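You operate a simulated robot arm through the tools that you are given. There is no shell and no other tool. Be economical: measure what you need, move in short steps, check, and stop when the job is done.

You are at the controls of a simulated robot arm. One attempt, no reset.

JOB
Gauge tubes ASH and ELM and lay the longer one on the purple mat.
Fine: tube ASH already lies in the gauge; one tube at a time; leave the third alone and the slider open.

Only the result counts: the job must be done as asked and must still hold three seconds after the hand-in. Knocking over, shifting, dropping, spilling or breaking anything else fails it.

ROBOT AND FRAMES
A 7-joint arm with a two-finger parallel gripper, fixed in place. Base frame: the origin is at the foot of the arm, x ahead of it, y to its left, z up; the work surface is at about z = 800. Lengths are in mm, angles in degrees, forces in N, time in s.
With the tool pointing down near the work surface it reaches from about 240 to 680 mm from the base axis. Its first joint turns from -66.0 to 66.0 degrees. Payload 2.4 kg.
The tool frame sits at the grasp point between the pads (the TCP): z along the fingers, y along the line on which they close. The tips reach 30 mm beyond it. The gripper opens to 94 mm. The fingers are 28 mm wide and 10 mm thick; the gripper's body (50 by 96 mm) begins 55 mm behind the TCP.
Orientation is that of the tool frame in the base frame, as a unit quaternion [w, x, y, z]. With the fingers straight down and closing along the base's y, the tool's x points along the base's -x, its y along +y and its z along -z.

CONTROLS
- The arm moves only by the tool servo_tool. Its argument "increments" is a list of rows, each a list of 3 entries, a list of its own where there are three numbers: the shift along the tool's x, y, z in units of 500 mm (1.0 is 500 mm), then the turn, a rotation vector about the tool's x, y, z in units of 60 degrees (1.0 is 60 degrees), then the finger opening in mm, from 0 to 94. In form: [[[tx, ty, tz], [wx, wy, wz], claw], ...]. A call has 1 to 10 rows; each row is the pose to reach, as a shift and turn from the pose commanded when the call began, along the tool's axes at that moment. A call with a number of a shift or a turn outside -1 to 1 is refused whole. Rows are played at 5 a second. More than 50 mm and 8.6 degrees between two rows, or a gripper value outside its range, and nothing of the call is played. A pose out of reach is approached as far as the arm can. The call stops where the force on the tool passes 60 N (or 10 N more than at its start, if that is more) or the arm is blocked; 0.2 s more then pass. Each finger travels about 153 mm/s and halts on what it meets, pressing with about 24 N; the grip force reading is that of the motor and also rises with nothing between the fingers. The clock runs only during rows and for 0.2 s after the last one: add rows that repeat a pose to give the fingers time. The reply holds the time, the measured pose of the TCP, the force on the tool along the base axes, the opening and the grip force, in the units named above and with some noise, with the torque about the TCP (base axes, N m) and any sound that the robot's microphone picked up.
- Cameras (640 x 400 px; columns grow to the right, rows downward): "scene" is fixed at [43.5, 497.5, 1425]; the picture's right is [-0.54, -0.84, 0.00], its down [-0.63, 0.41, -0.66] and it looks along [0.56, -0.36, -0.75] (base axes); focal length 333 px, centre (320, 200). "wrist" rides on the gripper at [76, 14, -102] in the tool frame; the picture's right is [-0.18, 0.98, 0.00], its down [-0.75, -0.14, -0.64] and it looks along [-0.63, -0.12, 0.77] (tool axes); focal length 243 px, centre (320, 200). There is no depth. A picture from a camera that has moved, and an enlarged one, comes with that camera's place and axes in the base frame and with its lens.
- snapshot(camera): a new picture of that camera. It takes no simulated time.
- enlarge(camera, box): a new picture of the part [left, top, right, bottom] of that camera's present view, enlarged. It takes no simulated time.
- close_job(): hands the job in; it is judged then, once.

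Go step by step. Nothing tells you positions but the pictures and the camera data: compare them with the known pose of the tool, close in by small moves and look again before you grip or let go. The budget is 120 turns and 64 pictures, counting those below and the enlarged ones. Unless the task says otherwise, let go and move clear before handing in, and close with one line.

The tools are called by a JSON object that holds its "op" and its "data". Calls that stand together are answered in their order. servo_tool: Moves the arm, as the interface text tells. Its arguments: {"type":"object","properties":{"increments":{"type":"array"}},"required":["increments"]} The other tools are called the same way: snapshot (camera) takes a picture; enlarge (camera, box) takes an enlarged picture of a part of a camera's view; close_job () hands the job in.

At the start:

```text
time: 0.0
ee_pos: [396.7, 124.6, 1093.2]
orientation: [0.001, 0.0, 1.0, 0.0]
force: [-0.3, 0.1, -0.3]
moment: [0.02, -0.01, -0.01]
opening: 94.1
gripper_force: 0.0
```

scene: 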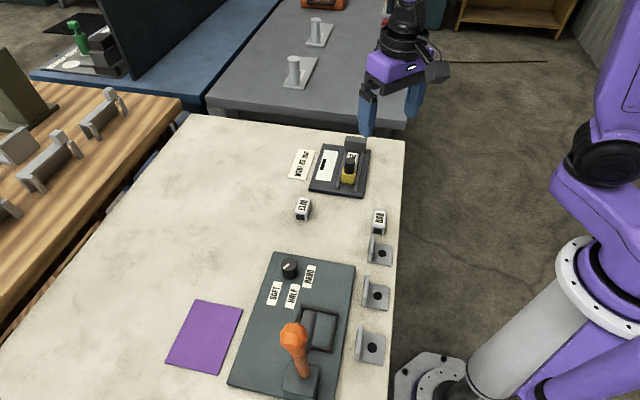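
wrist: 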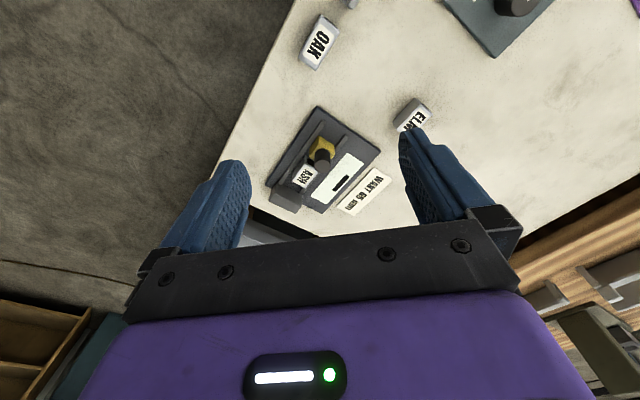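

The gauge with tube ASH in it is at the far end of the table, with ELM and OAK loose nearby, a control panel with a lever and knob, and the purple mat. I'll look closer at these first.

{"op": "enlarge", "data": {"camera": "scene", "box": [270, 120, 410, 240]}}

{"op": "enlarge", "data": {"camera": "scene", "box": [150, 230, 410, 400]}}

{"op": "enlarge", "data": {"camera": "wrist", "box": [250, 0, 450, 220]}}

```text
3.33 times, centred on (340, 180) of scene
camera zoom: at [43.5, 497.5, 1425.0], right [-0.54, -0.84, 0.0], down [-0.63, 0.41, -0.66], along [0.56, -0.36, -0.75], focal length 1109 px, centre (253, 267)
```

zoom: 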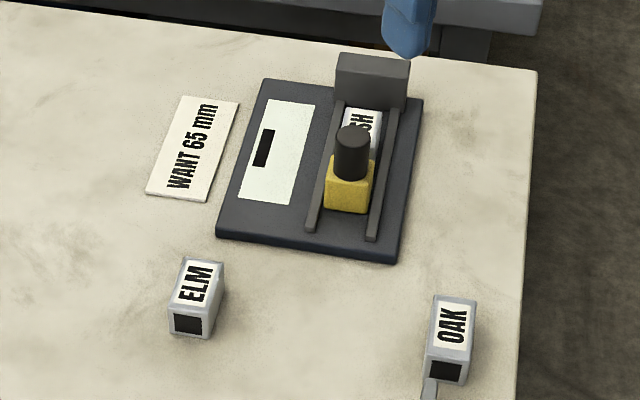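

```text
2.35 times, centred on (280, 315) of scene
camera zoom: at [43.5, 497.5, 1425.0], right [-0.54, -0.84, 0.0], down [-0.63, 0.41, -0.66], along [0.56, -0.36, -0.75], focal length 783 px, centre (414, -71)
```

zoom: 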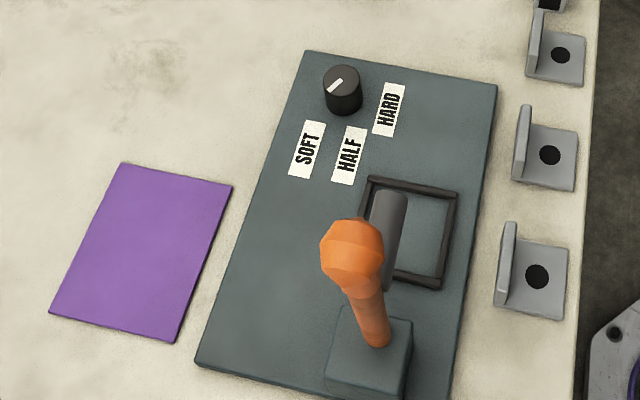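

```text
1.82 times, centred on (350, 110) of wrist
camera zoom: at [320.5, 140.6, 1196.5], right [0.18, 0.98, 0.0], down [0.75, -0.14, 0.64], along [0.63, -0.12, -0.77], focal length 441 px, centre (266, 364)
```

zoom: 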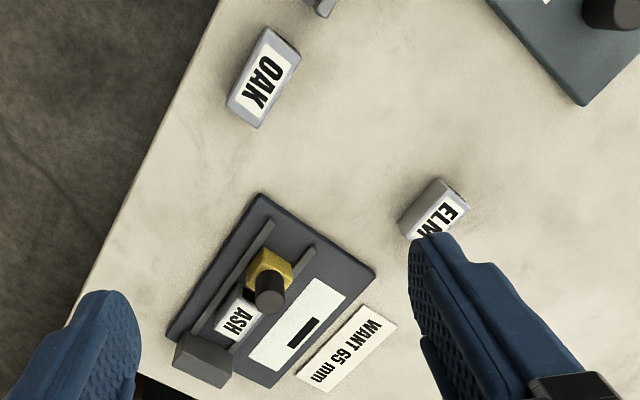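

The rails of the gauge run at about -45° in the base frame. ASH is near (565, 60), the slider knob near (525, 100), ELM near (497, 253) and OAK near (371, 121). I'll turn the tool by 45° to match the rails and look at the gauge from behind the slider.

{"op": "servo_tool", "data": {"increments": [[[-0.028, 0.012, 0.048], [0, 0, 0.125], 94], [[-0.056, 0.024, 0.095], [0, 0, 0.25], 94], [[-0.083, 0.035, 0.143], [0, 0, 0.375], 94], [[-0.111, 0.047, 0.19], [0, 0, 0.5], 94], [[-0.139, 0.059, 0.238], [0, 0, 0.625], 94], [[-0.167, 0.071, 0.286], [0, 0, 0.75], 94], [[-0.167, 0.071, 0.286], [0, 0, 0.75], 94]]}}

{"op": "snapshot", "data": {"camera": "wrist"}}

```text
time: 1.6
ee_pos: [481.4, 160.4, 951.7]
orientation: [0.0, 0.384, 0.923, 0.0]
force: [0.2, -0.3, -0.8]
moment: [0.0, -0.02, 0.02]
opening: 94.2
gripper_force: 0.1
```

```text
58 pictures are left
camera wrist: at [438.0, 226.4, 1053.7], right [0.83, 0.56, 0.0], down [0.43, -0.63, 0.64], along [0.36, -0.53, -0.77], focal length 243 px, centre (320, 200)
```

wrist: 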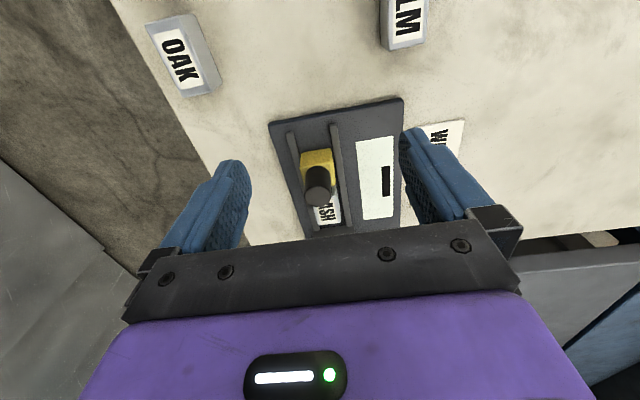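

{"op": "enlarge", "data": {"camera": "wrist", "box": [250, 90, 410, 240]}}

```text
2.67 times, centred on (330, 165) of wrist
camera zoom: at [438.0, 226.4, 1053.7], right [0.83, 0.56, 0.0], down [0.43, -0.63, 0.64], along [0.36, -0.53, -0.77], focal length 647 px, centre (293, 293)
```

zoom: 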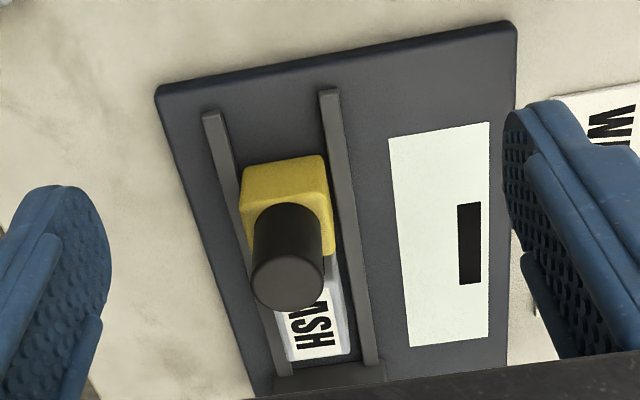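

The rail centreline fits x+y≈623 in both views. The slider knob is about 24 mm thick, at about (522, 101), with its top near z=870. I'll move above it and check.

{"op": "servo_tool", "data": {"increments": [[[-0.047, -0.009, 0.03], [0, 0, 0], 80], [[-0.094, -0.017, 0.06], [0, 0, 0], 70], [[-0.1416, -0.026, 0.085], [0, 0, 0], 60], [[-0.1416, -0.026, 0.085], [0, 0, 0], 60]]}}

{"op": "snapshot", "data": {"camera": "wrist"}}

{"op": "enlarge", "data": {"camera": "scene", "box": [290, 110, 410, 210]}}

```text
time: 2.6
ee_pos: [520.6, 100.9, 906.7]
orientation: [0.0, 0.383, 0.924, 0.001]
force: [0.1, 0.8, -0.1]
moment: [-0.02, 0.02, 0.03]
opening: 59.9
gripper_force: 0.1
```

```text
56 pictures are left
camera wrist: at [477.9, 166.5, 1010.6], right [0.83, 0.56, 0.0], down [0.43, -0.63, 0.64], along [0.36, -0.53, -0.77], focal length 243 px, centre (320, 200)
```

wrist: 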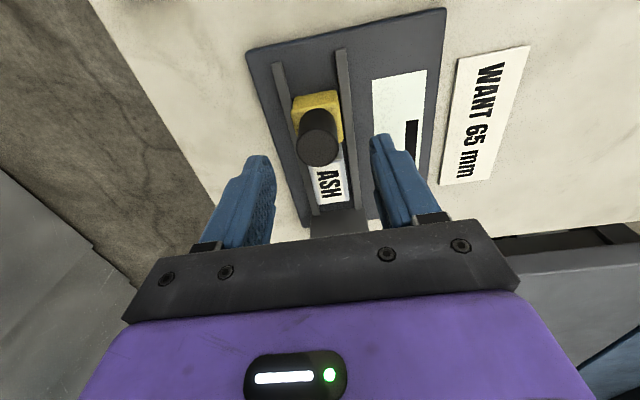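

```text
4.00 times, centred on (350, 160) of scene
camera zoom: at [43.5, 497.5, 1425.0], right [-0.54, -0.84, 0.0], down [-0.63, 0.41, -0.66], along [0.56, -0.36, -0.75], focal length 1331 px, centre (200, 360)
```

zoom: 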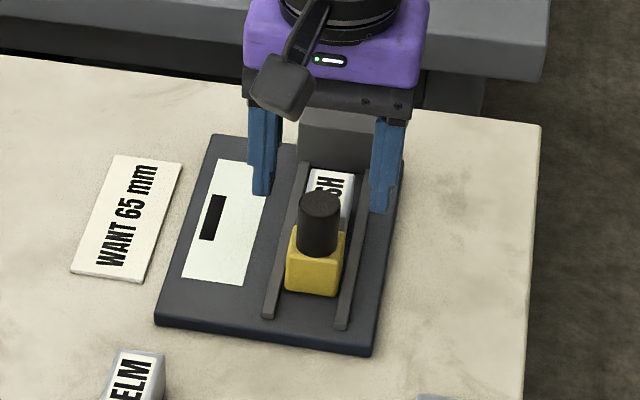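

The three rays to the knob meet near (513, 111) with its top near z=883. I'll shift back about 12 mm, lower to TCP z≈877 and grip the knob.

{"op": "servo_tool", "data": {"increments": [[[0.025, 0.003, 0], [0, 0, 0], 60], [[0.025, 0.003, 0.03], [0, 0, 0], 60], [[0.025, 0.003, 0.06], [0, 0, 0], 60], [[0.025, 0.003, 0.06], [0, 0, 0], 60]]}}

{"op": "snapshot", "data": {"camera": "wrist"}}

{"op": "enlarge", "data": {"camera": "scene", "box": [290, 110, 410, 210]}}

```text
time: 3.6
ee_pos: [511.8, 110.8, 877.9]
orientation: [0.0, 0.383, 0.924, 0.0]
force: [-0.2, -0.5, 0.8]
moment: [-0.01, 0.02, 0.0]
opening: 60.1
gripper_force: 0.0
```

```text
54 pictures are left
camera wrist: at [469.5, 176.1, 980.8], right [0.83, 0.56, 0.0], down [0.43, -0.63, 0.64], along [0.36, -0.53, -0.77], focal length 243 px, centre (320, 200)
```

wrist: 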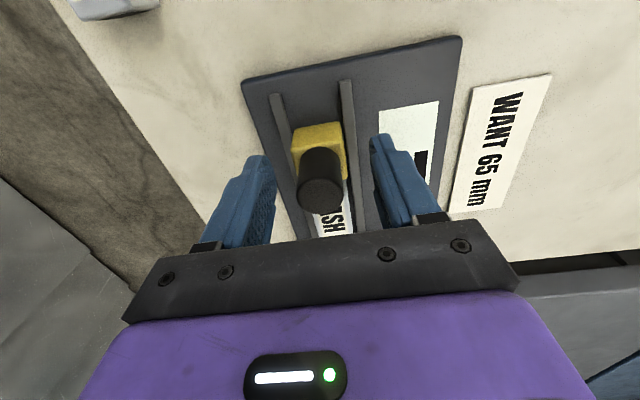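

```text
4.00 times, centred on (350, 160) of scene
camera zoom: at [43.5, 497.5, 1425.0], right [-0.54, -0.84, 0.0], down [-0.63, 0.41, -0.66], along [0.56, -0.36, -0.75], focal length 1331 px, centre (200, 360)
```

zoom: 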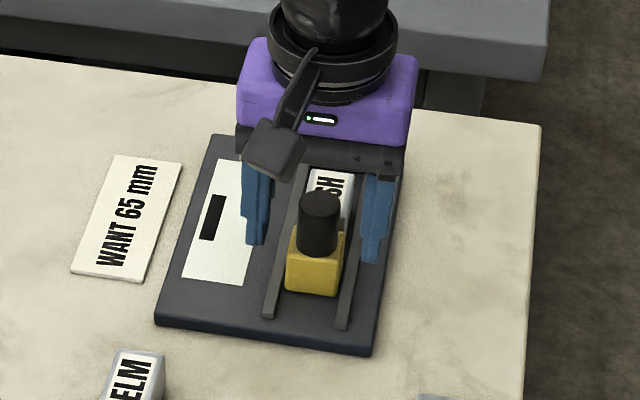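

The knob is centred between the fingers, so I close on it.

{"op": "servo_tool", "data": {"increments": [[[0, 0, 0], [0, 0, 0], 40], [[0, 0, 0], [0, 0, 0], 20], [[0, 0, 0], [0, 0, 0], 15], [[0, 0, 0], [0, 0, 0], 15]]}}

```text
time: 4.6
ee_pos: [512.9, 108.3, 877.6]
orientation: [0.0, 0.383, 0.924, 0.0]
force: [2.6, -11.7, -3.0]
moment: [-0.19, -0.17, -0.01]
opening: 25.7
gripper_force: 45.2
```

Knob gripped at 25.7 mm. Now I push the slider gently toward the stop.

{"op": "servo_tool", "data": {"increments": [[[-0.004, 0, 0], [0, 0, 0], 15], [[-0.008, 0, 0], [0, 0, 0], 15], [[-0.012, 0, 0], [0, 0, 0], 15], [[-0.012, 0, 0], [0, 0, 0], 15]]}}

{"op": "enlarge", "data": {"camera": "scene", "box": [290, 110, 410, 210]}}

```text
time: 5.6
ee_pos: [515.6, 106.8, 877.6]
orientation: [-0.001, 0.383, 0.924, -0.001]
force: [-10.9, -8.5, 4.9]
moment: [0.51, 0.78, -0.01]
opening: 25.6
gripper_force: 45.3
```

```text
4.00 times, centred on (350, 160) of scene
camera zoom: at [43.2, 497.3, 1425.1], right [-0.54, -0.84, 0.0], down [-0.63, 0.41, -0.66], along [0.56, -0.36, -0.75], focal length 1331 px, centre (200, 360)
```

zoom: 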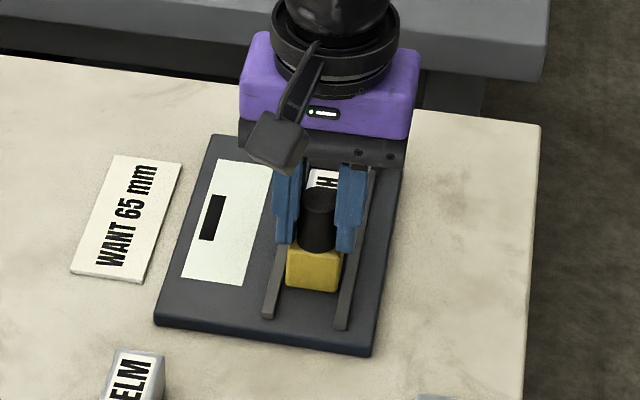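

The slider has moved about 3 mm and is free, with no resistance along the rail. I continue in small steps and ease the sideways load a little.

{"op": "servo_tool", "data": {"increments": [[[-0.004, -0.002, 0], [0, 0, 0], 15], [[-0.008, -0.002, 0], [0, 0, 0], 15], [[-0.012, -0.002, 0], [0, 0, 0], 15], [[-0.016, -0.002, 0], [0, 0, 0], 15], [[-0.016, -0.002, 0], [0, 0, 0], 15]]}}

{"op": "enlarge", "data": {"camera": "wrist", "box": [240, 60, 480, 240]}}

```text
time: 6.8
ee_pos: [522.2, 101.0, 878.0]
orientation: [0.001, 0.383, 0.924, 0.0]
force: [-2.6, -1.6, -6.1]
moment: [-0.07, -0.15, -0.04]
opening: 25.4
gripper_force: 45.0
```

```text
2.22 times, centred on (360, 150) of wrist
camera zoom: at [478.2, 165.8, 980.8], right [0.82, 0.57, 0.0], down [0.43, -0.63, 0.64], along [0.36, -0.53, -0.77], focal length 539 px, centre (231, 311)
```

zoom: 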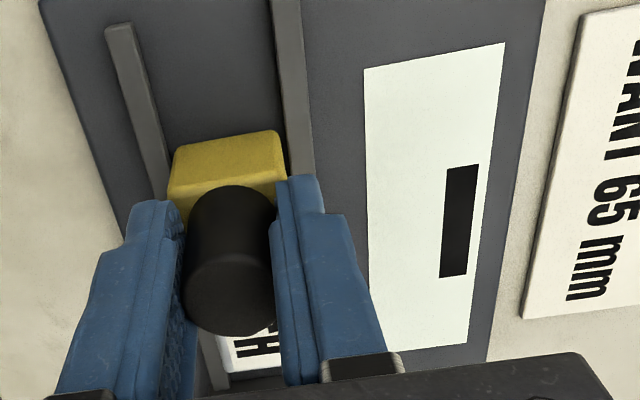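

The slider is at t≈298 and still moving freely. I keep pushing.

{"op": "servo_tool", "data": {"increments": [[[-0.004, 0, 0], [0, 0, 0], 15], [[-0.008, 0, 0], [0, 0, 0], 15], [[-0.012, 0, 0], [0, 0, 0], 15], [[-0.016, 0, 0], [0, 0, 0], 15], [[-0.016, 0, 0], [0, 0, 0], 15]]}}

{"op": "snapshot", "data": {"camera": "wrist"}}

```text
time: 8.0
ee_pos: [526.6, 95.4, 876.8]
orientation: [0.0, 0.384, 0.923, 0.0]
force: [-4.9, -4.3, -1.3]
moment: [0.09, 0.29, -0.01]
opening: 26.0
gripper_force: 45.2
```

```text
50 pictures are left
camera wrist: at [484.2, 160.2, 980.9], right [0.83, 0.56, 0.0], down [0.43, -0.63, 0.64], along [0.36, -0.53, -0.77], focal length 243 px, centre (320, 200)
```

wrist: 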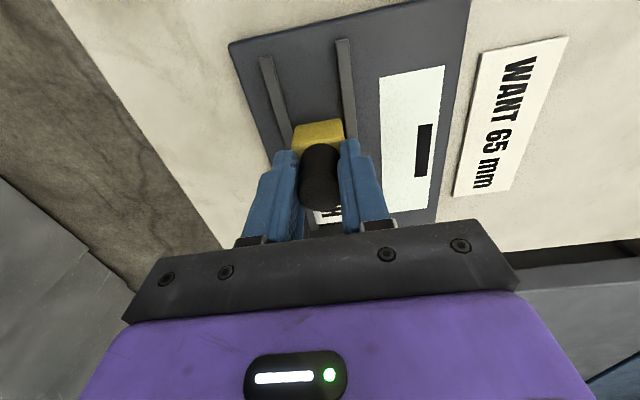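

{"op": "servo_tool", "data": {"increments": [[[-0.004, 0, 0], [0, 0, 0], 15], [[-0.008, 0, 0], [0, 0, 0], 15], [[-0.012, 0, 0], [0, 0, 0], 15], [[-0.016, 0, 0], [0, 0, 0], 15], [[-0.016, 0, 0], [0, 0, 0], 15]]}}

{"op": "enlarge", "data": {"camera": "scene", "box": [290, 110, 410, 210]}}

```text
time: 9.2
ee_pos: [533.0, 90.2, 877.9]
orientation: [0.0, 0.383, 0.924, 0.0]
force: [-3.2, -3.1, -1.8]
moment: [0.44, 0.49, 0.01]
opening: 25.8
gripper_force: 44.7
```

```text
4.00 times, centred on (350, 160) of scene
camera zoom: at [43.5, 497.4, 1425.0], right [-0.54, -0.84, 0.0], down [-0.63, 0.41, -0.66], along [0.56, -0.36, -0.75], focal length 1331 px, centre (200, 360)
```

zoom: 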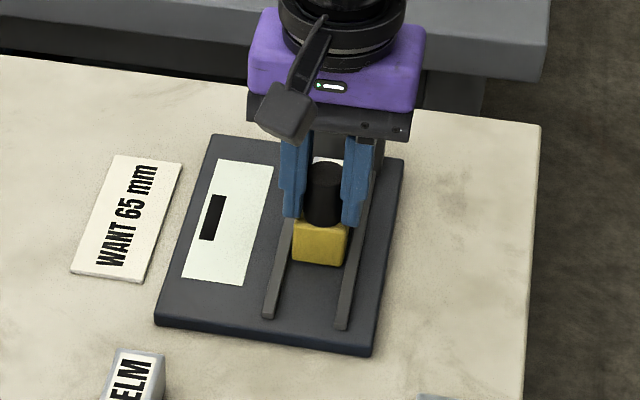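

{"op": "servo_tool", "data": {"increments": [[[-0.004, 0, 0], [0, 0, 0], 15], [[-0.008, 0, 0], [0, 0, 0], 15], [[-0.012, 0, 0], [0, 0, 0], 15], [[-0.016, 0, 0], [0, 0, 0], 15], [[-0.02, 0, 0], [0, 0, 0], 15], [[-0.02, 0, 0], [0, 0, 0], 15]]}}

```text
time: 10.6
ee_pos: [540.3, 82.9, 878.7]
orientation: [0.0, 0.383, 0.924, -0.001]
force: [-0.2, 1.3, -11.2]
moment: [0.23, 0.03, 0.0]
opening: 25.6
gripper_force: 45.3
```

{"op": "servo_tool", "data": {"increments": [[[-0.004, 0, 0], [0, 0, 0], 15], [[-0.008, 0, 0], [0, 0, 0], 15], [[-0.012, 0, 0], [0, 0, 0], 15], [[-0.012, 0, 0], [0, 0, 0], 15]]}}

{"op": "enlarge", "data": {"camera": "wrist", "box": [240, 30, 500, 240]}}

```text
time: 11.6
ee_pos: [543.8, 78.1, 877.4]
orientation: [-0.001, 0.383, 0.924, 0.0]
force: [2.4, 2.9, -21.1]
moment: [0.07, -0.26, 0.14]
opening: 25.7
gripper_force: 44.8
```

```text
1.90 times, centred on (370, 135) of wrist
camera zoom: at [501.0, 143.3, 980.9], right [0.83, 0.56, 0.0], down [0.43, -0.63, 0.64], along [0.36, -0.53, -0.77], focal length 462 px, centre (225, 324)
```

zoom: 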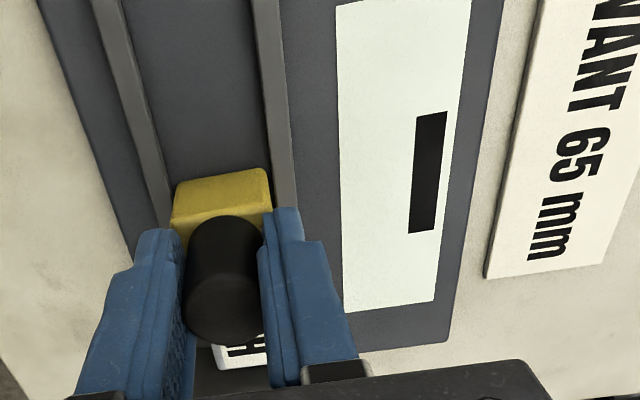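

{"op": "enlarge", "data": {"camera": "scene", "box": [290, 110, 410, 210]}}

```text
4.00 times, centred on (350, 160) of scene
camera zoom: at [43.9, 497.6, 1424.9], right [-0.54, -0.84, 0.0], down [-0.63, 0.41, -0.66], along [0.55, -0.36, -0.75], focal length 1331 px, centre (200, 360)
```

zoom: 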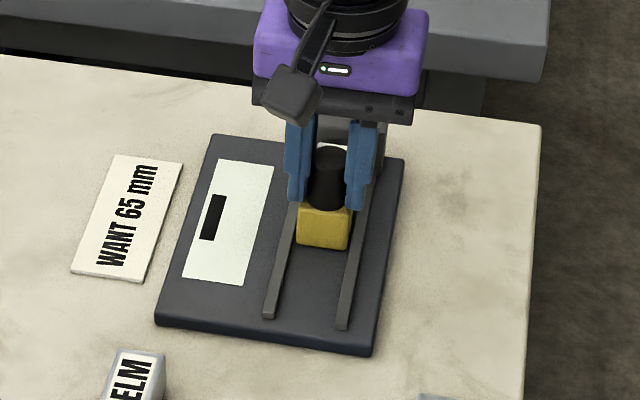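

The slider and tube are still short of the stop. I continue in small steps and lower 1.5 mm to relieve the vertical load.

{"op": "servo_tool", "data": {"increments": [[[0, 0, 0.003], [0, 0, 0], 15], [[-0.004, 0, 0.003], [0, 0, 0], 15], [[-0.008, 0, 0.003], [0, 0, 0], 15], [[-0.012, 0, 0.003], [0, 0, 0], 15], [[-0.012, 0, 0.003], [0, 0, 0], 15]]}}

```text
time: 12.8
ee_pos: [549.2, 72.6, 878.0]
orientation: [0.001, 0.383, 0.924, 0.001]
force: [-5.9, -2.2, 10.6]
moment: [0.11, 0.31, -0.17]
opening: 25.6
gripper_force: 45.0
```

{"op": "servo_tool", "data": {"increments": [[[-0.004, 0, 0], [0, 0, 0], 15], [[-0.008, 0, 0], [0, 0, 0], 15], [[-0.012, 0, 0], [0, 0, 0], 15], [[-0.012, 0, 0], [0, 0, 0], 15]]}}

{"op": "enlarge", "data": {"camera": "wrist", "box": [240, 30, 500, 240]}}

```text
time: 13.8
ee_pos: [550.1, 72.7, 875.8]
orientation: [-0.003, 0.381, 0.925, -0.002]
force: [-26.6, 19.4, 21.4]
moment: [0.86, -0.31, -0.05]
opening: 25.3
gripper_force: 44.8
```

```text
1.90 times, centred on (370, 135) of wrist
camera zoom: at [507.7, 136.8, 979.6], right [0.82, 0.57, -0.01], down [0.44, -0.63, 0.64], along [0.36, -0.53, -0.77], focal length 462 px, centre (225, 324)
```

zoom: 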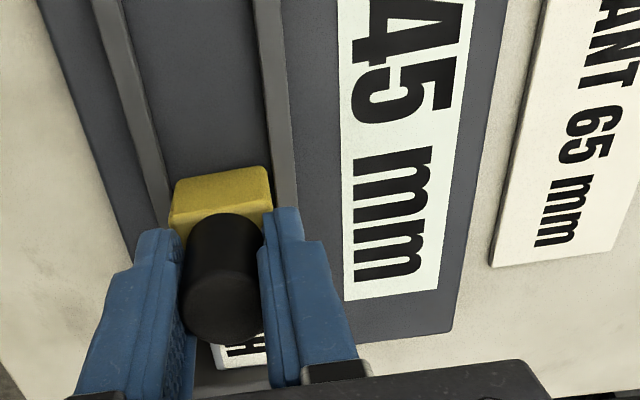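

Contact: the force rose to 33 N and the display shows a reading. I'll read it in full from the scene camera.

{"op": "enlarge", "data": {"camera": "scene", "box": [290, 110, 410, 210]}}

```text
4.00 times, centred on (350, 160) of scene
camera zoom: at [42.4, 497.9, 1424.9], right [-0.54, -0.84, 0.0], down [-0.63, 0.41, -0.66], along [0.56, -0.36, -0.75], focal length 1331 px, centre (200, 360)
```

zoom: 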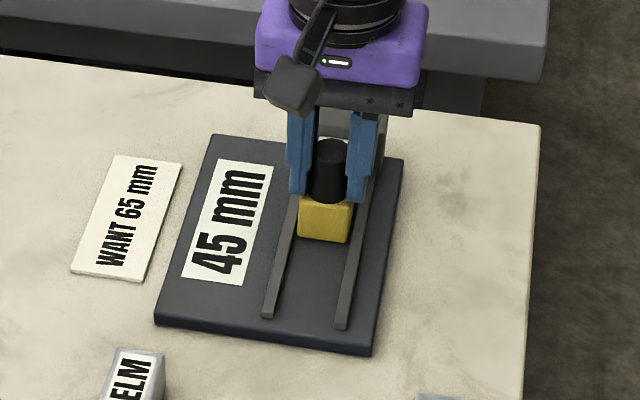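

ASH is 45 mm. Now I pull the slider back open, about 55 mm to its start position.

{"op": "servo_tool", "data": {"increments": [[[0.012, 0, 0], [0, 0, 0], 15], [[0.024, 0, 0], [0, 0, 0], 15], [[0.036, 0, 0], [0, 0, 0], 15], [[0.048, 0, 0], [0, 0, 0], 15], [[0.06, 0, 0], [0, 0, 0], 15], [[0.072, 0, 0], [0, 0, 0], 15], [[0.084, 0, 0], [0, 0, 0], 15], [[0.096, 0, 0], [0, 0, 0], 15], [[0.104, 0, 0], [0, 0, 0], 15], [[0.108, 0, 0], [0, 0, 0], 15]]}}

{"op": "enlarge", "data": {"camera": "scene", "box": [290, 110, 410, 210]}}

```text
time: 16.0
ee_pos: [514.6, 108.0, 876.5]
orientation: [0.0, 0.383, 0.924, 0.0]
force: [6.8, 0.6, 1.6]
moment: [0.33, 0.4, 0.06]
opening: 25.3
gripper_force: 45.0
```

```text
4.00 times, centred on (350, 160) of scene
camera zoom: at [43.7, 497.5, 1425.0], right [-0.54, -0.84, 0.0], down [-0.63, 0.41, -0.66], along [0.55, -0.36, -0.75], focal length 1331 px, centre (200, 360)
```

zoom: 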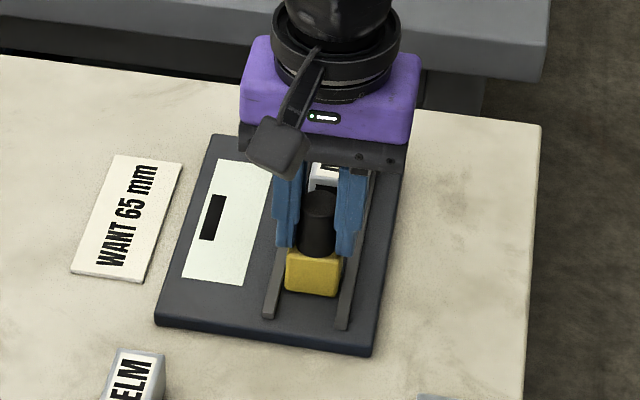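

{"op": "servo_tool", "data": {"increments": [[[0.004, 0, 0], [0, 0, 0], 15], [[0.008, 0, 0], [0, 0, 0], 15], [[0.012, 0, 0], [0, 0, 0], 15], [[0.012, 0, 0], [0, 0, 0], 15]]}}

```text
time: 17.0
ee_pos: [514.5, 108.2, 877.5]
orientation: [0.002, 0.384, 0.923, 0.001]
force: [29.6, -22.1, -12.2]
moment: [-0.98, 0.23, -0.03]
opening: 25.9
gripper_force: 45.0
```

The slider is at its open end stop. I relax the pull, release, rise, and move forward to look at ASH.

{"op": "servo_tool", "data": {"increments": [[[-0.012, 0, 0], [0, 0, 0], 15], [[-0.012, 0, 0], [0, 0, 0], 40], [[-0.012, 0, 0], [0, 0, 0], 60], [[-0.012, 0, -0.05], [0, 0, 0], 60], [[-0.012, 0, -0.1], [0, 0, 0], 60], [[-0.07, 0, -0.12], [0, 0, 0], 75], [[-0.12, 0, -0.12], [0, 0, 0], 75], [[-0.12, 0, -0.12], [0, 0, 0], 75]]}}

{"op": "snapshot", "data": {"camera": "wrist"}}

{"op": "enlarge", "data": {"camera": "scene", "box": [290, 110, 410, 210]}}

```text
time: 18.8
ee_pos: [551.9, 68.1, 937.5]
orientation: [0.0, 0.383, 0.924, 0.0]
force: [-0.4, -0.8, 0.5]
moment: [-0.01, 0.01, 0.02]
opening: 74.9
gripper_force: 0.0
```

```text
43 pictures are left
camera wrist: at [510.7, 134.6, 1040.5], right [0.83, 0.56, 0.0], down [0.43, -0.63, 0.64], along [0.36, -0.53, -0.77], focal length 243 px, centre (320, 200)
```

wrist: 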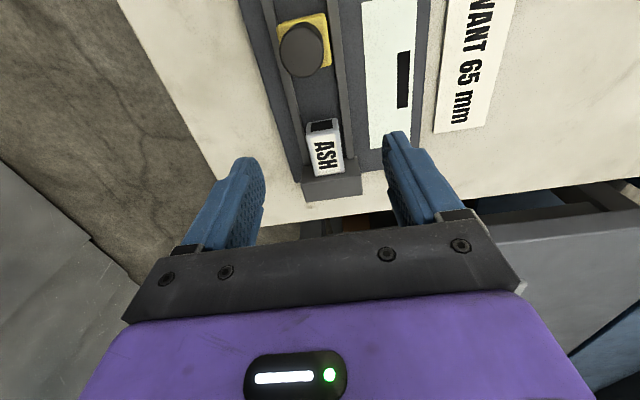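

```text
4.00 times, centred on (350, 160) of scene
camera zoom: at [43.5, 497.5, 1425.0], right [-0.54, -0.84, 0.0], down [-0.63, 0.41, -0.66], along [0.56, -0.36, -0.75], focal length 1331 px, centre (200, 360)
```

zoom: 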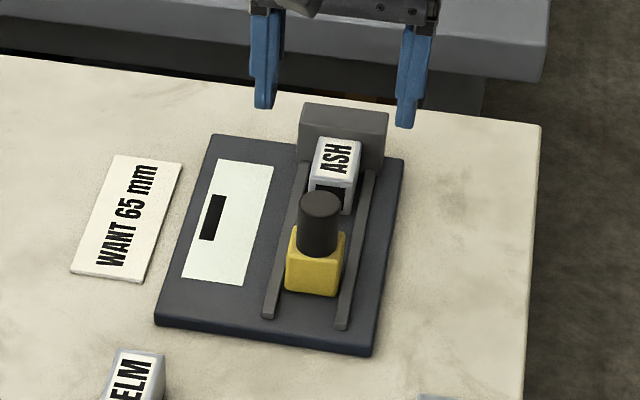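

{"op": "enlarge", "data": {"camera": "wrist", "box": [260, 100, 390, 220]}}

```text
3.33 times, centred on (325, 160) of wrist
camera zoom: at [510.7, 134.6, 1040.5], right [0.83, 0.56, 0.0], down [0.43, -0.63, 0.64], along [0.36, -0.53, -0.77], focal length 809 px, centre (303, 333)
```

zoom: 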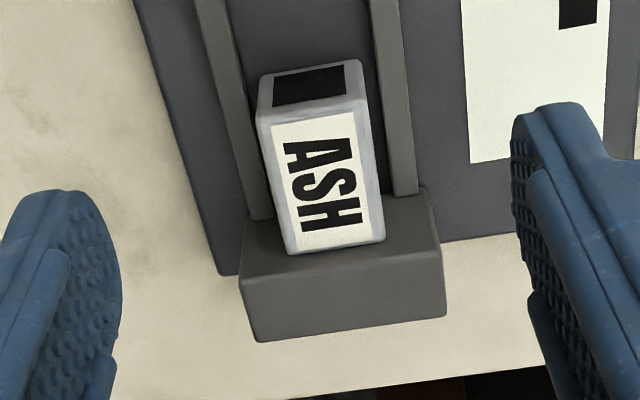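

ASH is a square bar about 28 mm wide, with its top near z≈838 and its centre near (577.5, 45.5). The rail tops are near z≈821. I'll go above it and check alignment.

{"op": "servo_tool", "data": {"increments": [[[-0.034, 0.002, 0.02], [0, 0, 0], 60], [[-0.068, 0.004, 0.06], [0, 0, 0], 60], [[-0.068, 0.004, 0.1], [0, 0, 0], 60], [[-0.068, 0.004, 0.1], [0, 0, 0], 60]]}}

{"op": "snapshot", "data": {"camera": "wrist"}}

```text
time: 19.8
ee_pos: [579.6, 47.0, 886.6]
orientation: [0.0, 0.383, 0.924, 0.0]
force: [0.5, 0.1, 0.0]
moment: [-0.02, 0.0, -0.05]
opening: 60.2
gripper_force: 0.1
```

```text
40 pictures are left
camera wrist: at [536.9, 111.8, 990.1], right [0.83, 0.56, 0.0], down [0.43, -0.63, 0.64], along [0.36, -0.53, -0.77], focal length 243 px, centre (320, 200)
```

wrist: 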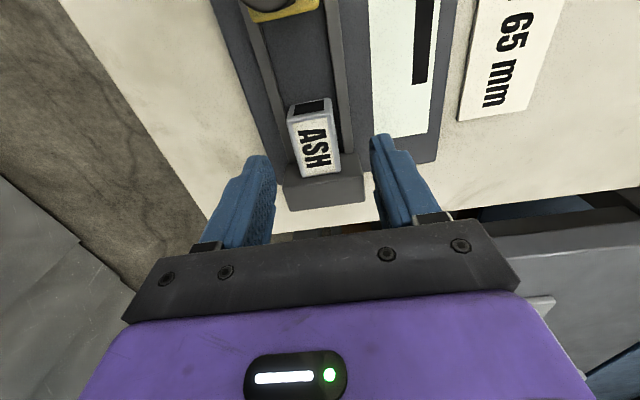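

The tube is about 3.5 mm to the tool's -y side. I correct for that, descend to z≈857, and grip.

{"op": "servo_tool", "data": {"increments": [[[0, -0.007, 0], [0, 0, 0], 56], [[0, -0.007, 0.03], [0, 0, 0], 56], [[0, -0.007, 0.058], [0, 0, 0], 56], [[0, -0.007, 0.058], [0, 0, 0], 56]]}}

{"op": "snapshot", "data": {"camera": "wrist"}}

{"op": "enlarge", "data": {"camera": "scene", "box": [290, 110, 410, 210]}}

```text
time: 20.8
ee_pos: [575.8, 44.5, 857.6]
orientation: [0.0, 0.383, 0.924, 0.0]
force: [0.6, 0.0, -1.2]
moment: [0.01, 0.0, -0.03]
opening: 56.0
gripper_force: 0.0
```

```text
39 pictures are left
camera wrist: at [533.5, 108.8, 960.7], right [0.83, 0.56, 0.0], down [0.43, -0.63, 0.64], along [0.36, -0.53, -0.77], focal length 243 px, centre (320, 200)
```

wrist: 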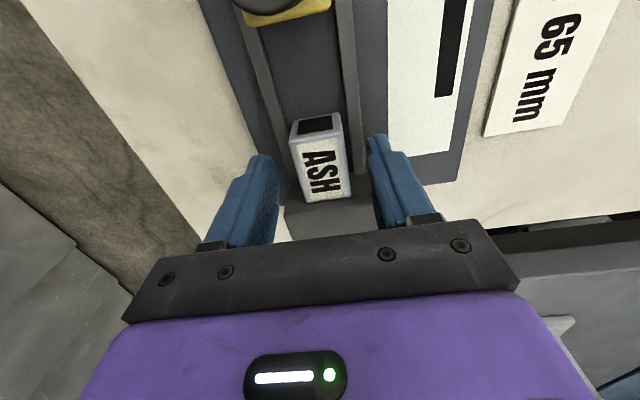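

```text
4.00 times, centred on (350, 160) of scene
camera zoom: at [43.5, 497.5, 1425.0], right [-0.54, -0.84, 0.0], down [-0.63, 0.41, -0.66], along [0.56, -0.36, -0.75], focal length 1331 px, centre (200, 360)
```

zoom: 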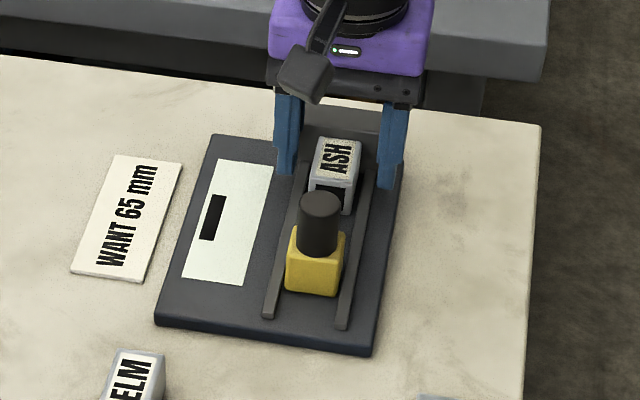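

Centred. Closing on ASH.

{"op": "servo_tool", "data": {"increments": [[[0, 0, 0], [0, 0, 0], 36], [[0, 0, 0], [0, 0, 0], 22], [[0, 0, 0], [0, 0, 0], 20], [[0, 0, 0], [0, 0, 0], 20]]}}

```text
time: 21.8
ee_pos: [576.9, 42.9, 858.2]
orientation: [0.0, 0.383, 0.924, 0.0]
force: [-0.4, 0.3, -0.5]
moment: [-0.03, -0.05, -0.04]
opening: 29.0
gripper_force: 23.8
```

ASH is gripped at 29 mm. I lift it 100 mm and carry it back over the slider to free table around (418, 195).

{"op": "servo_tool", "data": {"increments": [[[0, 0, -0.02], [0, 0, 0], 20], [[0, 0, -0.08], [0, 0, 0], 20], [[0, 0, -0.15], [0, 0, 0], 20], [[0, 0, -0.2], [0, 0, 0], 20], [[0.08, -0.002, -0.2], [0, 0, 0], 20], [[0.16, -0.004, -0.2], [0, 0, 0], 20], [[0.24, -0.006, -0.2], [0, 0, 0], 20], [[0.32, -0.008, -0.2], [0, 0, 0], 20], [[0.4, -0.01, -0.2], [0, 0, 0], 20], [[0.44, -0.011, -0.2], [0, 0, 0], 20]]}}

{"op": "snapshot", "data": {"camera": "wrist"}}

{"op": "snapshot", "data": {"camera": "scene"}}

```text
time: 24.0
ee_pos: [417.5, 195.5, 958.3]
orientation: [0.0, 0.384, 0.923, 0.0]
force: [0.0, -0.5, 0.5]
moment: [0.02, 0.04, 0.02]
opening: 28.7
gripper_force: 24.5
```

```text
37 pictures are left
camera wrist: at [374.0, 261.9, 1060.7], right [0.83, 0.56, 0.0], down [0.43, -0.63, 0.64], along [0.36, -0.53, -0.77], focal length 243 px, centre (320, 200)
```

wrist: 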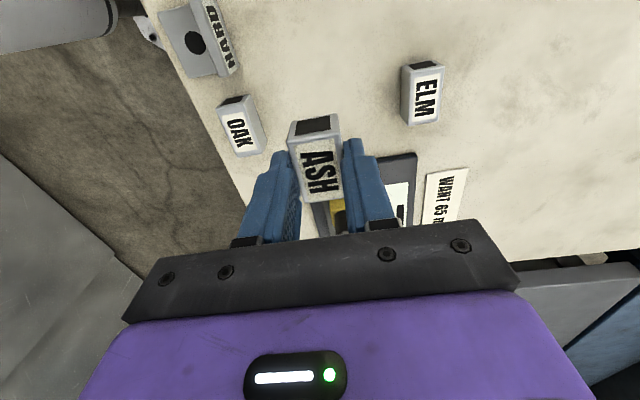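

```text
36 pictures are left
```

scene: 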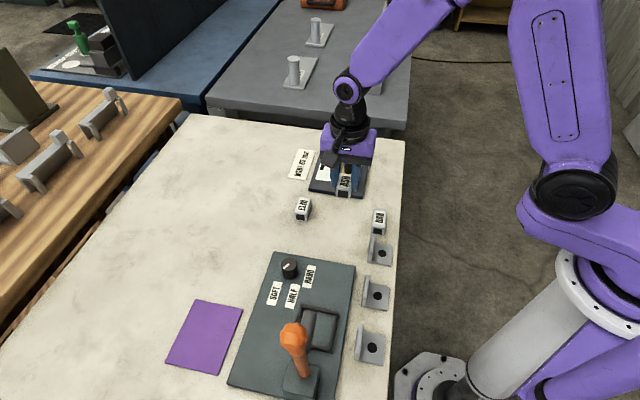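

The spot is clear, with OAK about 80 mm away and ELM about 95 mm away. I lower ASH to just above the table.

{"op": "servo_tool", "data": {"increments": [[[0, 0, 0.06], [0, 0, 0], 20], [[0, 0, 0.12], [0, 0, 0], 20], [[0, 0, 0.17], [0, 0, 0], 20], [[0, 0, 0.2], [0, 0, 0], 20], [[0, 0, 0.208], [0, 0, 0], 20], [[0, 0, 0.212], [0, 0, 0], 20], [[0, 0, 0.212], [0, 0, 0], 20]]}}

```text
time: 25.6
ee_pos: [417.9, 196.5, 850.8]
orientation: [0.001, 0.383, 0.924, 0.0]
force: [0.3, 0.0, -0.8]
moment: [0.0, 0.04, -0.01]
opening: 28.9
gripper_force: 24.5
```

{"op": "servo_tool", "data": {"increments": [[[0, 0, 0.003], [0, 0, 0], 20], [[0, 0, 0.006], [0, 0, 0], 20], [[0, 0, 0.006], [0, 0, 0], 20]]}}

{"op": "enlarge", "data": {"camera": "scene", "box": [280, 140, 400, 240]}}

```text
time: 26.4
ee_pos: [417.2, 196.8, 848.7]
orientation: [0.0, 0.383, 0.924, 0.0]
force: [-0.1, -0.1, -0.4]
moment: [0.03, 0.04, 0.02]
opening: 28.7
gripper_force: 24.1
```

```text
4.00 times, centred on (340, 190) of scene
camera zoom: at [43.5, 497.5, 1425.0], right [-0.54, -0.84, 0.0], down [-0.63, 0.41, -0.66], along [0.56, -0.36, -0.75], focal length 1331 px, centre (240, 240)
```

zoom: 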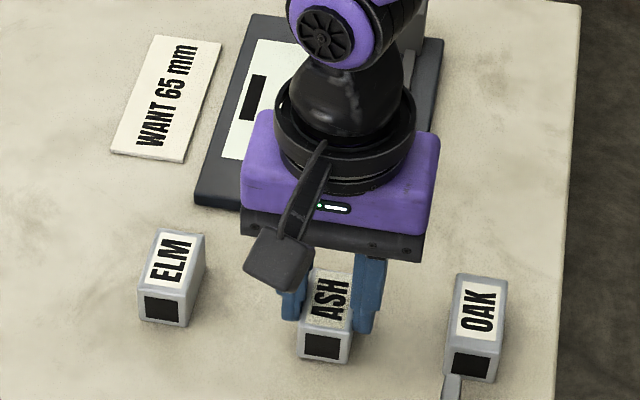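

{"op": "servo_tool", "data": {"increments": [[[0, 0, 0.002], [0, 0, 0], 20], [[0, 0, 0.004], [0, 0, 0], 20], [[0, 0, 0.006], [0, 0, 0], 20], [[0, 0, 0.006], [0, 0, 0], 20]]}}

```text
time: 27.4
ee_pos: [417.3, 195.7, 846.1]
orientation: [0.0, 0.383, 0.924, 0.0]
force: [-2.2, -0.9, 9.1]
moment: [-0.06, 0.1, 0.03]
opening: 29.0
gripper_force: 24.2
```

ASH is standing on the table (9 N contact). I release, rise, and go above ELM.

{"op": "servo_tool", "data": {"increments": [[[0, 0, -0.002], [0, 0, 0], 40], [[0, 0, -0.002], [0, 0, 0], 50], [[0, 0, -0.06], [0, 0, 0], 50], [[0, 0, -0.14], [0, 0, 0], 60], [[-0.007, 0.06, -0.16], [0, 0, 0], 70], [[-0.014, 0.13, -0.16], [0, 0, 0], 70], [[-0.02, 0.19, -0.16], [0, 0, 0], 70], [[-0.02, 0.19, -0.16], [0, 0, 0], 70]]}}

{"op": "snapshot", "data": {"camera": "wrist"}}

{"op": "enlarge", "data": {"camera": "scene", "box": [280, 140, 400, 240]}}

```text
time: 29.2
ee_pos: [491.7, 256.2, 923.7]
orientation: [0.0, 0.383, 0.924, 0.0]
force: [-1.6, 0.5, -0.2]
moment: [0.02, 0.03, -0.02]
opening: 69.7
gripper_force: 0.0
```

```text
34 pictures are left
camera wrist: at [449.1, 321.3, 1028.0], right [0.83, 0.56, 0.0], down [0.43, -0.63, 0.64], along [0.36, -0.53, -0.77], focal length 243 px, centre (320, 200)
```

wrist: 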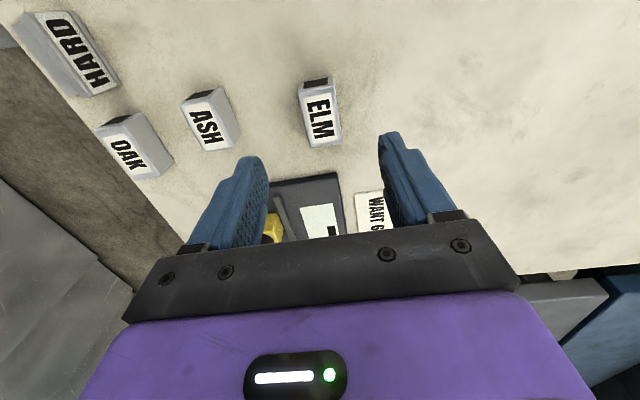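

```text
4.00 times, centred on (340, 190) of scene
camera zoom: at [43.5, 497.5, 1425.0], right [-0.54, -0.84, 0.0], down [-0.63, 0.41, -0.66], along [0.56, -0.36, -0.75], focal length 1331 px, centre (240, 240)
```

zoom: 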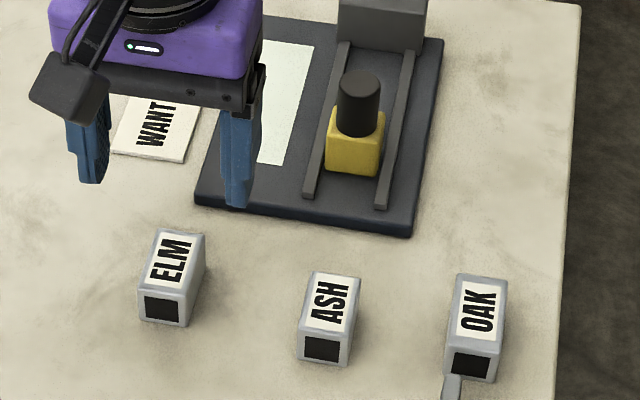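

{"op": "enlarge", "data": {"camera": "wrist", "box": [260, 50, 390, 170]}}

```text
3.33 times, centred on (325, 110) of wrist
camera zoom: at [449.1, 321.3, 1028.0], right [0.83, 0.56, 0.0], down [0.43, -0.63, 0.64], along [0.36, -0.53, -0.77], focal length 809 px, centre (303, 500)
```

zoom: 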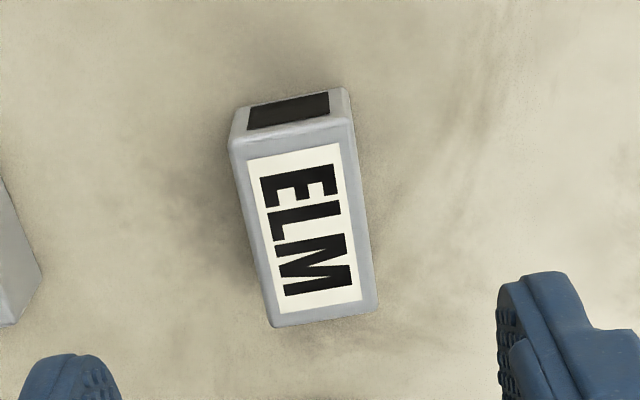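

ELM lies parallel to the rails, centred near (495, 256.5), almost straight under the tool. I descend around it.

{"op": "servo_tool", "data": {"increments": [[[-0.002, 0.003, 0.05], [0, 0, 0], 60], [[-0.002, 0.003, 0.1], [0, 0, 0], 58], [[-0.002, 0.003, 0.14], [0, 0, 0], 58], [[-0.002, 0.003, 0.153], [0, 0, 0], 58], [[-0.002, 0.003, 0.153], [0, 0, 0], 58]]}}

{"op": "snapshot", "data": {"camera": "wrist"}}

```text
time: 30.4
ee_pos: [493.0, 255.6, 848.7]
orientation: [0.0, 0.383, 0.924, 0.0]
force: [-0.9, 0.3, 0.3]
moment: [-0.02, -0.01, 0.01]
opening: 58.1
gripper_force: 0.2
```

```text
31 pictures are left
camera wrist: at [449.1, 321.4, 951.7], right [0.83, 0.56, 0.0], down [0.43, -0.63, 0.64], along [0.36, -0.53, -0.77], focal length 243 px, centre (320, 200)
```

wrist: 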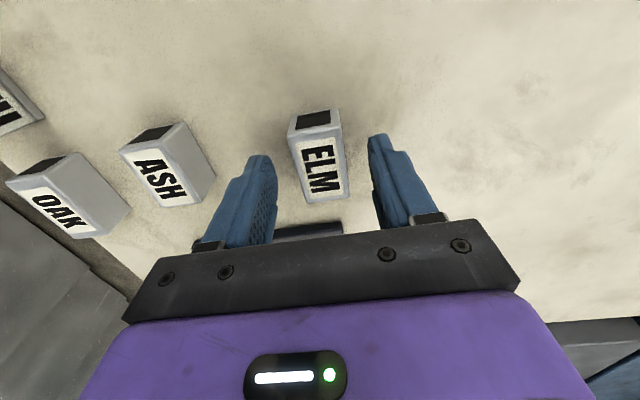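

Centred. Closing on ELM, then lifting 110 mm.

{"op": "servo_tool", "data": {"increments": [[[0, 0, 0.002], [0, 0, 0], 40], [[0, 0, 0.002], [0, 0, 0], 22], [[0, 0, 0.002], [0, 0, 0], 20], [[0, 0, 0.002], [0, 0, 0], 20], [[0, 0, -0.04], [0, 0, 0], 20], [[0, 0, -0.12], [0, 0, 0], 20], [[0, 0, -0.2], [0, 0, 0], 20], [[0, 0, -0.22], [0, 0, 0], 20], [[0, 0, -0.22], [0, 0, 0], 20]]}}

```text
time: 32.4
ee_pos: [493.5, 259.5, 959.0]
orientation: [0.0, 0.383, 0.924, 0.0]
force: [0.1, -0.3, 0.3]
moment: [0.0, -0.02, -0.02]
opening: 28.9
gripper_force: 23.8
```

ELM is held. I carry it above the gauge, between the open slider and the stop.

{"op": "servo_tool", "data": {"increments": [[[-0.066, -0.03, 0], [0, 0, 0], 20], [[-0.133, -0.061, 0], [0, 0, 0], 20], [[-0.199, -0.091, 0], [0, 0, 0], 20], [[-0.265, -0.122, 0], [0, 0, 0], 20], [[-0.332, -0.152, 0], [0, 0, 0], 20], [[-0.398, -0.183, 0], [0, 0, 0], 20], [[-0.398, -0.183, 0.06], [0, 0, 0], 20], [[-0.398, -0.183, 0.12], [0, 0, 0], 20], [[-0.398, -0.183, 0.12], [0, 0, 0], 20]]}}

{"op": "snapshot", "data": {"camera": "wrist"}}

{"op": "enlarge", "data": {"camera": "scene", "box": [290, 110, 410, 210]}}

```text
time: 34.4
ee_pos: [567.5, 51.9, 897.9]
orientation: [0.0, 0.383, 0.924, 0.0]
force: [-0.1, -0.6, 0.0]
moment: [0.0, 0.01, -0.01]
opening: 28.9
gripper_force: 23.5
```

```text
30 pictures are left
camera wrist: at [524.1, 116.0, 1001.4], right [0.83, 0.56, 0.0], down [0.43, -0.63, 0.64], along [0.36, -0.53, -0.77], focal length 243 px, centre (320, 200)
```

wrist: 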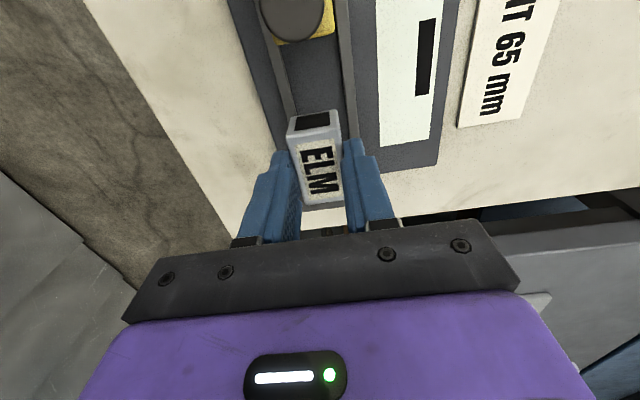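

```text
4.00 times, centred on (350, 160) of scene
camera zoom: at [43.5, 497.5, 1425.0], right [-0.54, -0.84, 0.0], down [-0.63, 0.41, -0.66], along [0.56, -0.36, -0.75], focal length 1331 px, centre (200, 360)
```

zoom: 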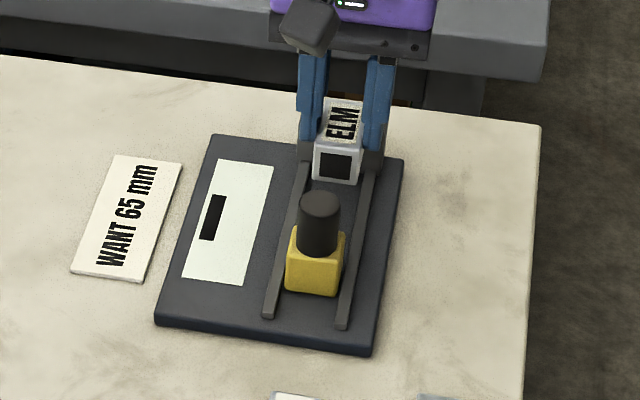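

Lateral alignment with the rails is within about 1 mm. I lower ELM into the channel.

{"op": "servo_tool", "data": {"increments": [[[0, 0.001, 0.03], [0, 0, 0], 20], [[0, 0.001, 0.055], [0, 0, 0], 20], [[0, 0.001, 0.068], [0, 0, 0], 20], [[0, 0.001, 0.074], [0, 0, 0], 20], [[0, 0.001, 0.078], [0, 0, 0], 20], [[0, 0.001, 0.078], [0, 0, 0], 20]]}}

{"op": "enlarge", "data": {"camera": "scene", "box": [290, 110, 410, 210]}}

```text
time: 35.8
ee_pos: [567.8, 53.3, 860.9]
orientation: [0.001, 0.383, 0.924, 0.0]
force: [-1.7, -0.6, -0.6]
moment: [0.02, 0.01, -0.01]
opening: 29.2
gripper_force: 23.7
```

```text
4.00 times, centred on (350, 160) of scene
camera zoom: at [43.5, 497.5, 1425.0], right [-0.54, -0.84, 0.0], down [-0.63, 0.41, -0.66], along [0.56, -0.36, -0.75], focal length 1331 px, centre (200, 360)
```

zoom: 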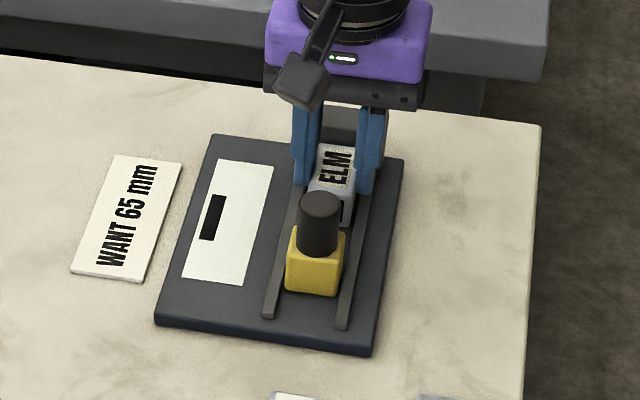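

{"op": "servo_tool", "data": {"increments": [[[0, 0, 0.002], [0, 0, 0], 20], [[0, 0, 0.004], [0, 0, 0], 20], [[0, 0, 0.006], [0, 0, 0], 20], [[0, 0, 0.006], [0, 0, 0], 20]]}}

```text
time: 36.8
ee_pos: [570.1, 50.7, 857.7]
orientation: [0.001, 0.382, 0.924, 0.001]
force: [-2.7, 1.4, 20.1]
moment: [0.03, 0.04, 0.02]
opening: 29.2
gripper_force: 23.7
```

ELM touches the plate (20 N). I release, rise, and move above the slider knob.

{"op": "servo_tool", "data": {"increments": [[[0, 0, -0.003], [0, 0, 0], 29], [[0, 0, -0.003], [0, 0, 0], 45], [[0, 0, -0.003], [0, 0, 0], 56], [[0, 0, -0.06], [0, 0, 0], 56], [[0, 0, -0.13], [0, 0, 0], 56], [[0.08, 0.001, -0.13], [0, 0, 0], 60], [[0.157, 0.003, -0.13], [0, 0, 0], 60], [[0.157, 0.003, -0.13], [0, 0, 0], 60]]}}

{"op": "snapshot", "data": {"camera": "wrist"}}

```text
time: 38.6
ee_pos: [514.2, 109.3, 922.3]
orientation: [0.0, 0.385, 0.923, 0.0]
force: [-0.5, 0.0, 0.2]
moment: [0.0, 0.01, -0.04]
opening: 60.0
gripper_force: 0.2
```

```text
27 pictures are left
camera wrist: at [471.2, 174.2, 1024.6], right [0.83, 0.56, 0.0], down [0.43, -0.63, 0.64], along [0.36, -0.53, -0.77], focal length 243 px, centre (320, 200)
```

wrist: 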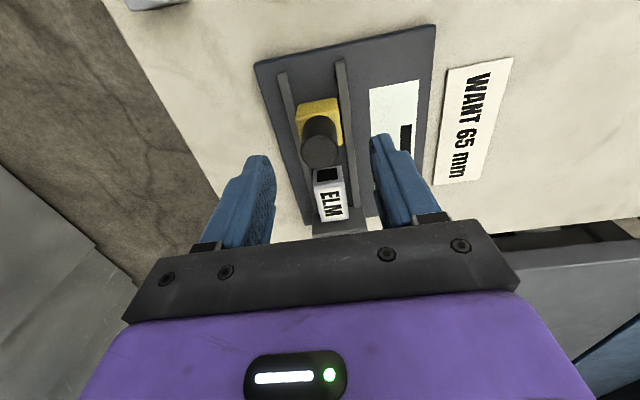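

The knob is exactly under the tool. I descend and grip it.

{"op": "servo_tool", "data": {"increments": [[[0, 0, 0.045], [0, 0, 0], 60], [[0, 0, 0.09], [0, 0, 0], 60], [[0, 0, 0.09], [0, 0, 0], 60], [[0, 0, 0.09], [0, 0, 0], 40], [[0, 0, 0.09], [0, 0, 0], 20], [[0, 0, 0.09], [0, 0, 0], 15], [[0, 0, 0.09], [0, 0, 0], 15]]}}

```text
time: 40.2
ee_pos: [513.9, 107.4, 876.4]
orientation: [-0.001, 0.383, 0.924, -0.001]
force: [-6.6, -8.2, 0.5]
moment: [-0.07, -0.02, -0.08]
opening: 25.2
gripper_force: 45.1
```

{"op": "servo_tool", "data": {"increments": [[[-0.008, -0.002, 0], [0, 0, 0], 15], [[-0.016, -0.002, 0], [0, 0, 0], 15], [[-0.024, -0.002, 0], [0, 0, 0], 15], [[-0.032, -0.002, 0], [0, 0, 0], 15], [[-0.04, -0.002, 0], [0, 0, 0], 15], [[-0.048, -0.002, 0], [0, 0, 0], 15], [[-0.056, -0.002, 0], [0, 0, 0], 15], [[-0.064, -0.002, 0], [0, 0, 0], 15], [[-0.064, -0.002, 0], [0, 0, 0], 15]]}}

{"op": "enlarge", "data": {"camera": "scene", "box": [290, 110, 410, 210]}}

```text
time: 42.2
ee_pos: [537.5, 84.9, 876.0]
orientation: [0.001, 0.383, 0.924, -0.001]
force: [7.7, 8.0, -17.5]
moment: [-0.21, -0.46, 0.13]
opening: 25.2
gripper_force: 45.7
```

```text
4.00 times, centred on (350, 160) of scene
camera zoom: at [44.0, 497.7, 1424.9], right [-0.54, -0.84, 0.0], down [-0.63, 0.41, -0.66], along [0.55, -0.36, -0.75], focal length 1331 px, centre (200, 360)
```

zoom: 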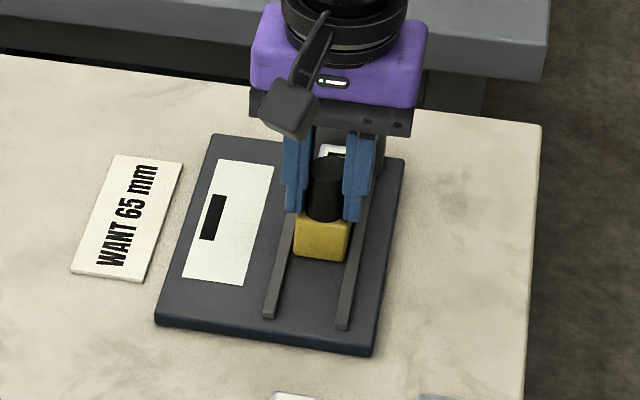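

The slider is at t≈320. I push on in small steps, with 1 mm of downward and sideways relief.

{"op": "servo_tool", "data": {"increments": [[[0, 0.001, 0.002], [0, 0, 0], 15], [[-0.004, 0.001, 0.002], [0, 0, 0], 15], [[-0.008, 0.001, 0.002], [0, 0, 0], 15], [[-0.012, 0.001, 0.002], [0, 0, 0], 15], [[-0.016, 0.001, 0.002], [0, 0, 0], 15], [[-0.02, 0.001, 0.002], [0, 0, 0], 15], [[-0.02, 0.001, 0.002], [0, 0, 0], 15]]}}

```text
time: 43.8
ee_pos: [544.0, 77.8, 876.8]
orientation: [0.0, 0.383, 0.924, 0.001]
force: [2.8, 2.8, 8.3]
moment: [0.22, 0.2, -0.03]
opening: 25.1
gripper_force: 44.8
```

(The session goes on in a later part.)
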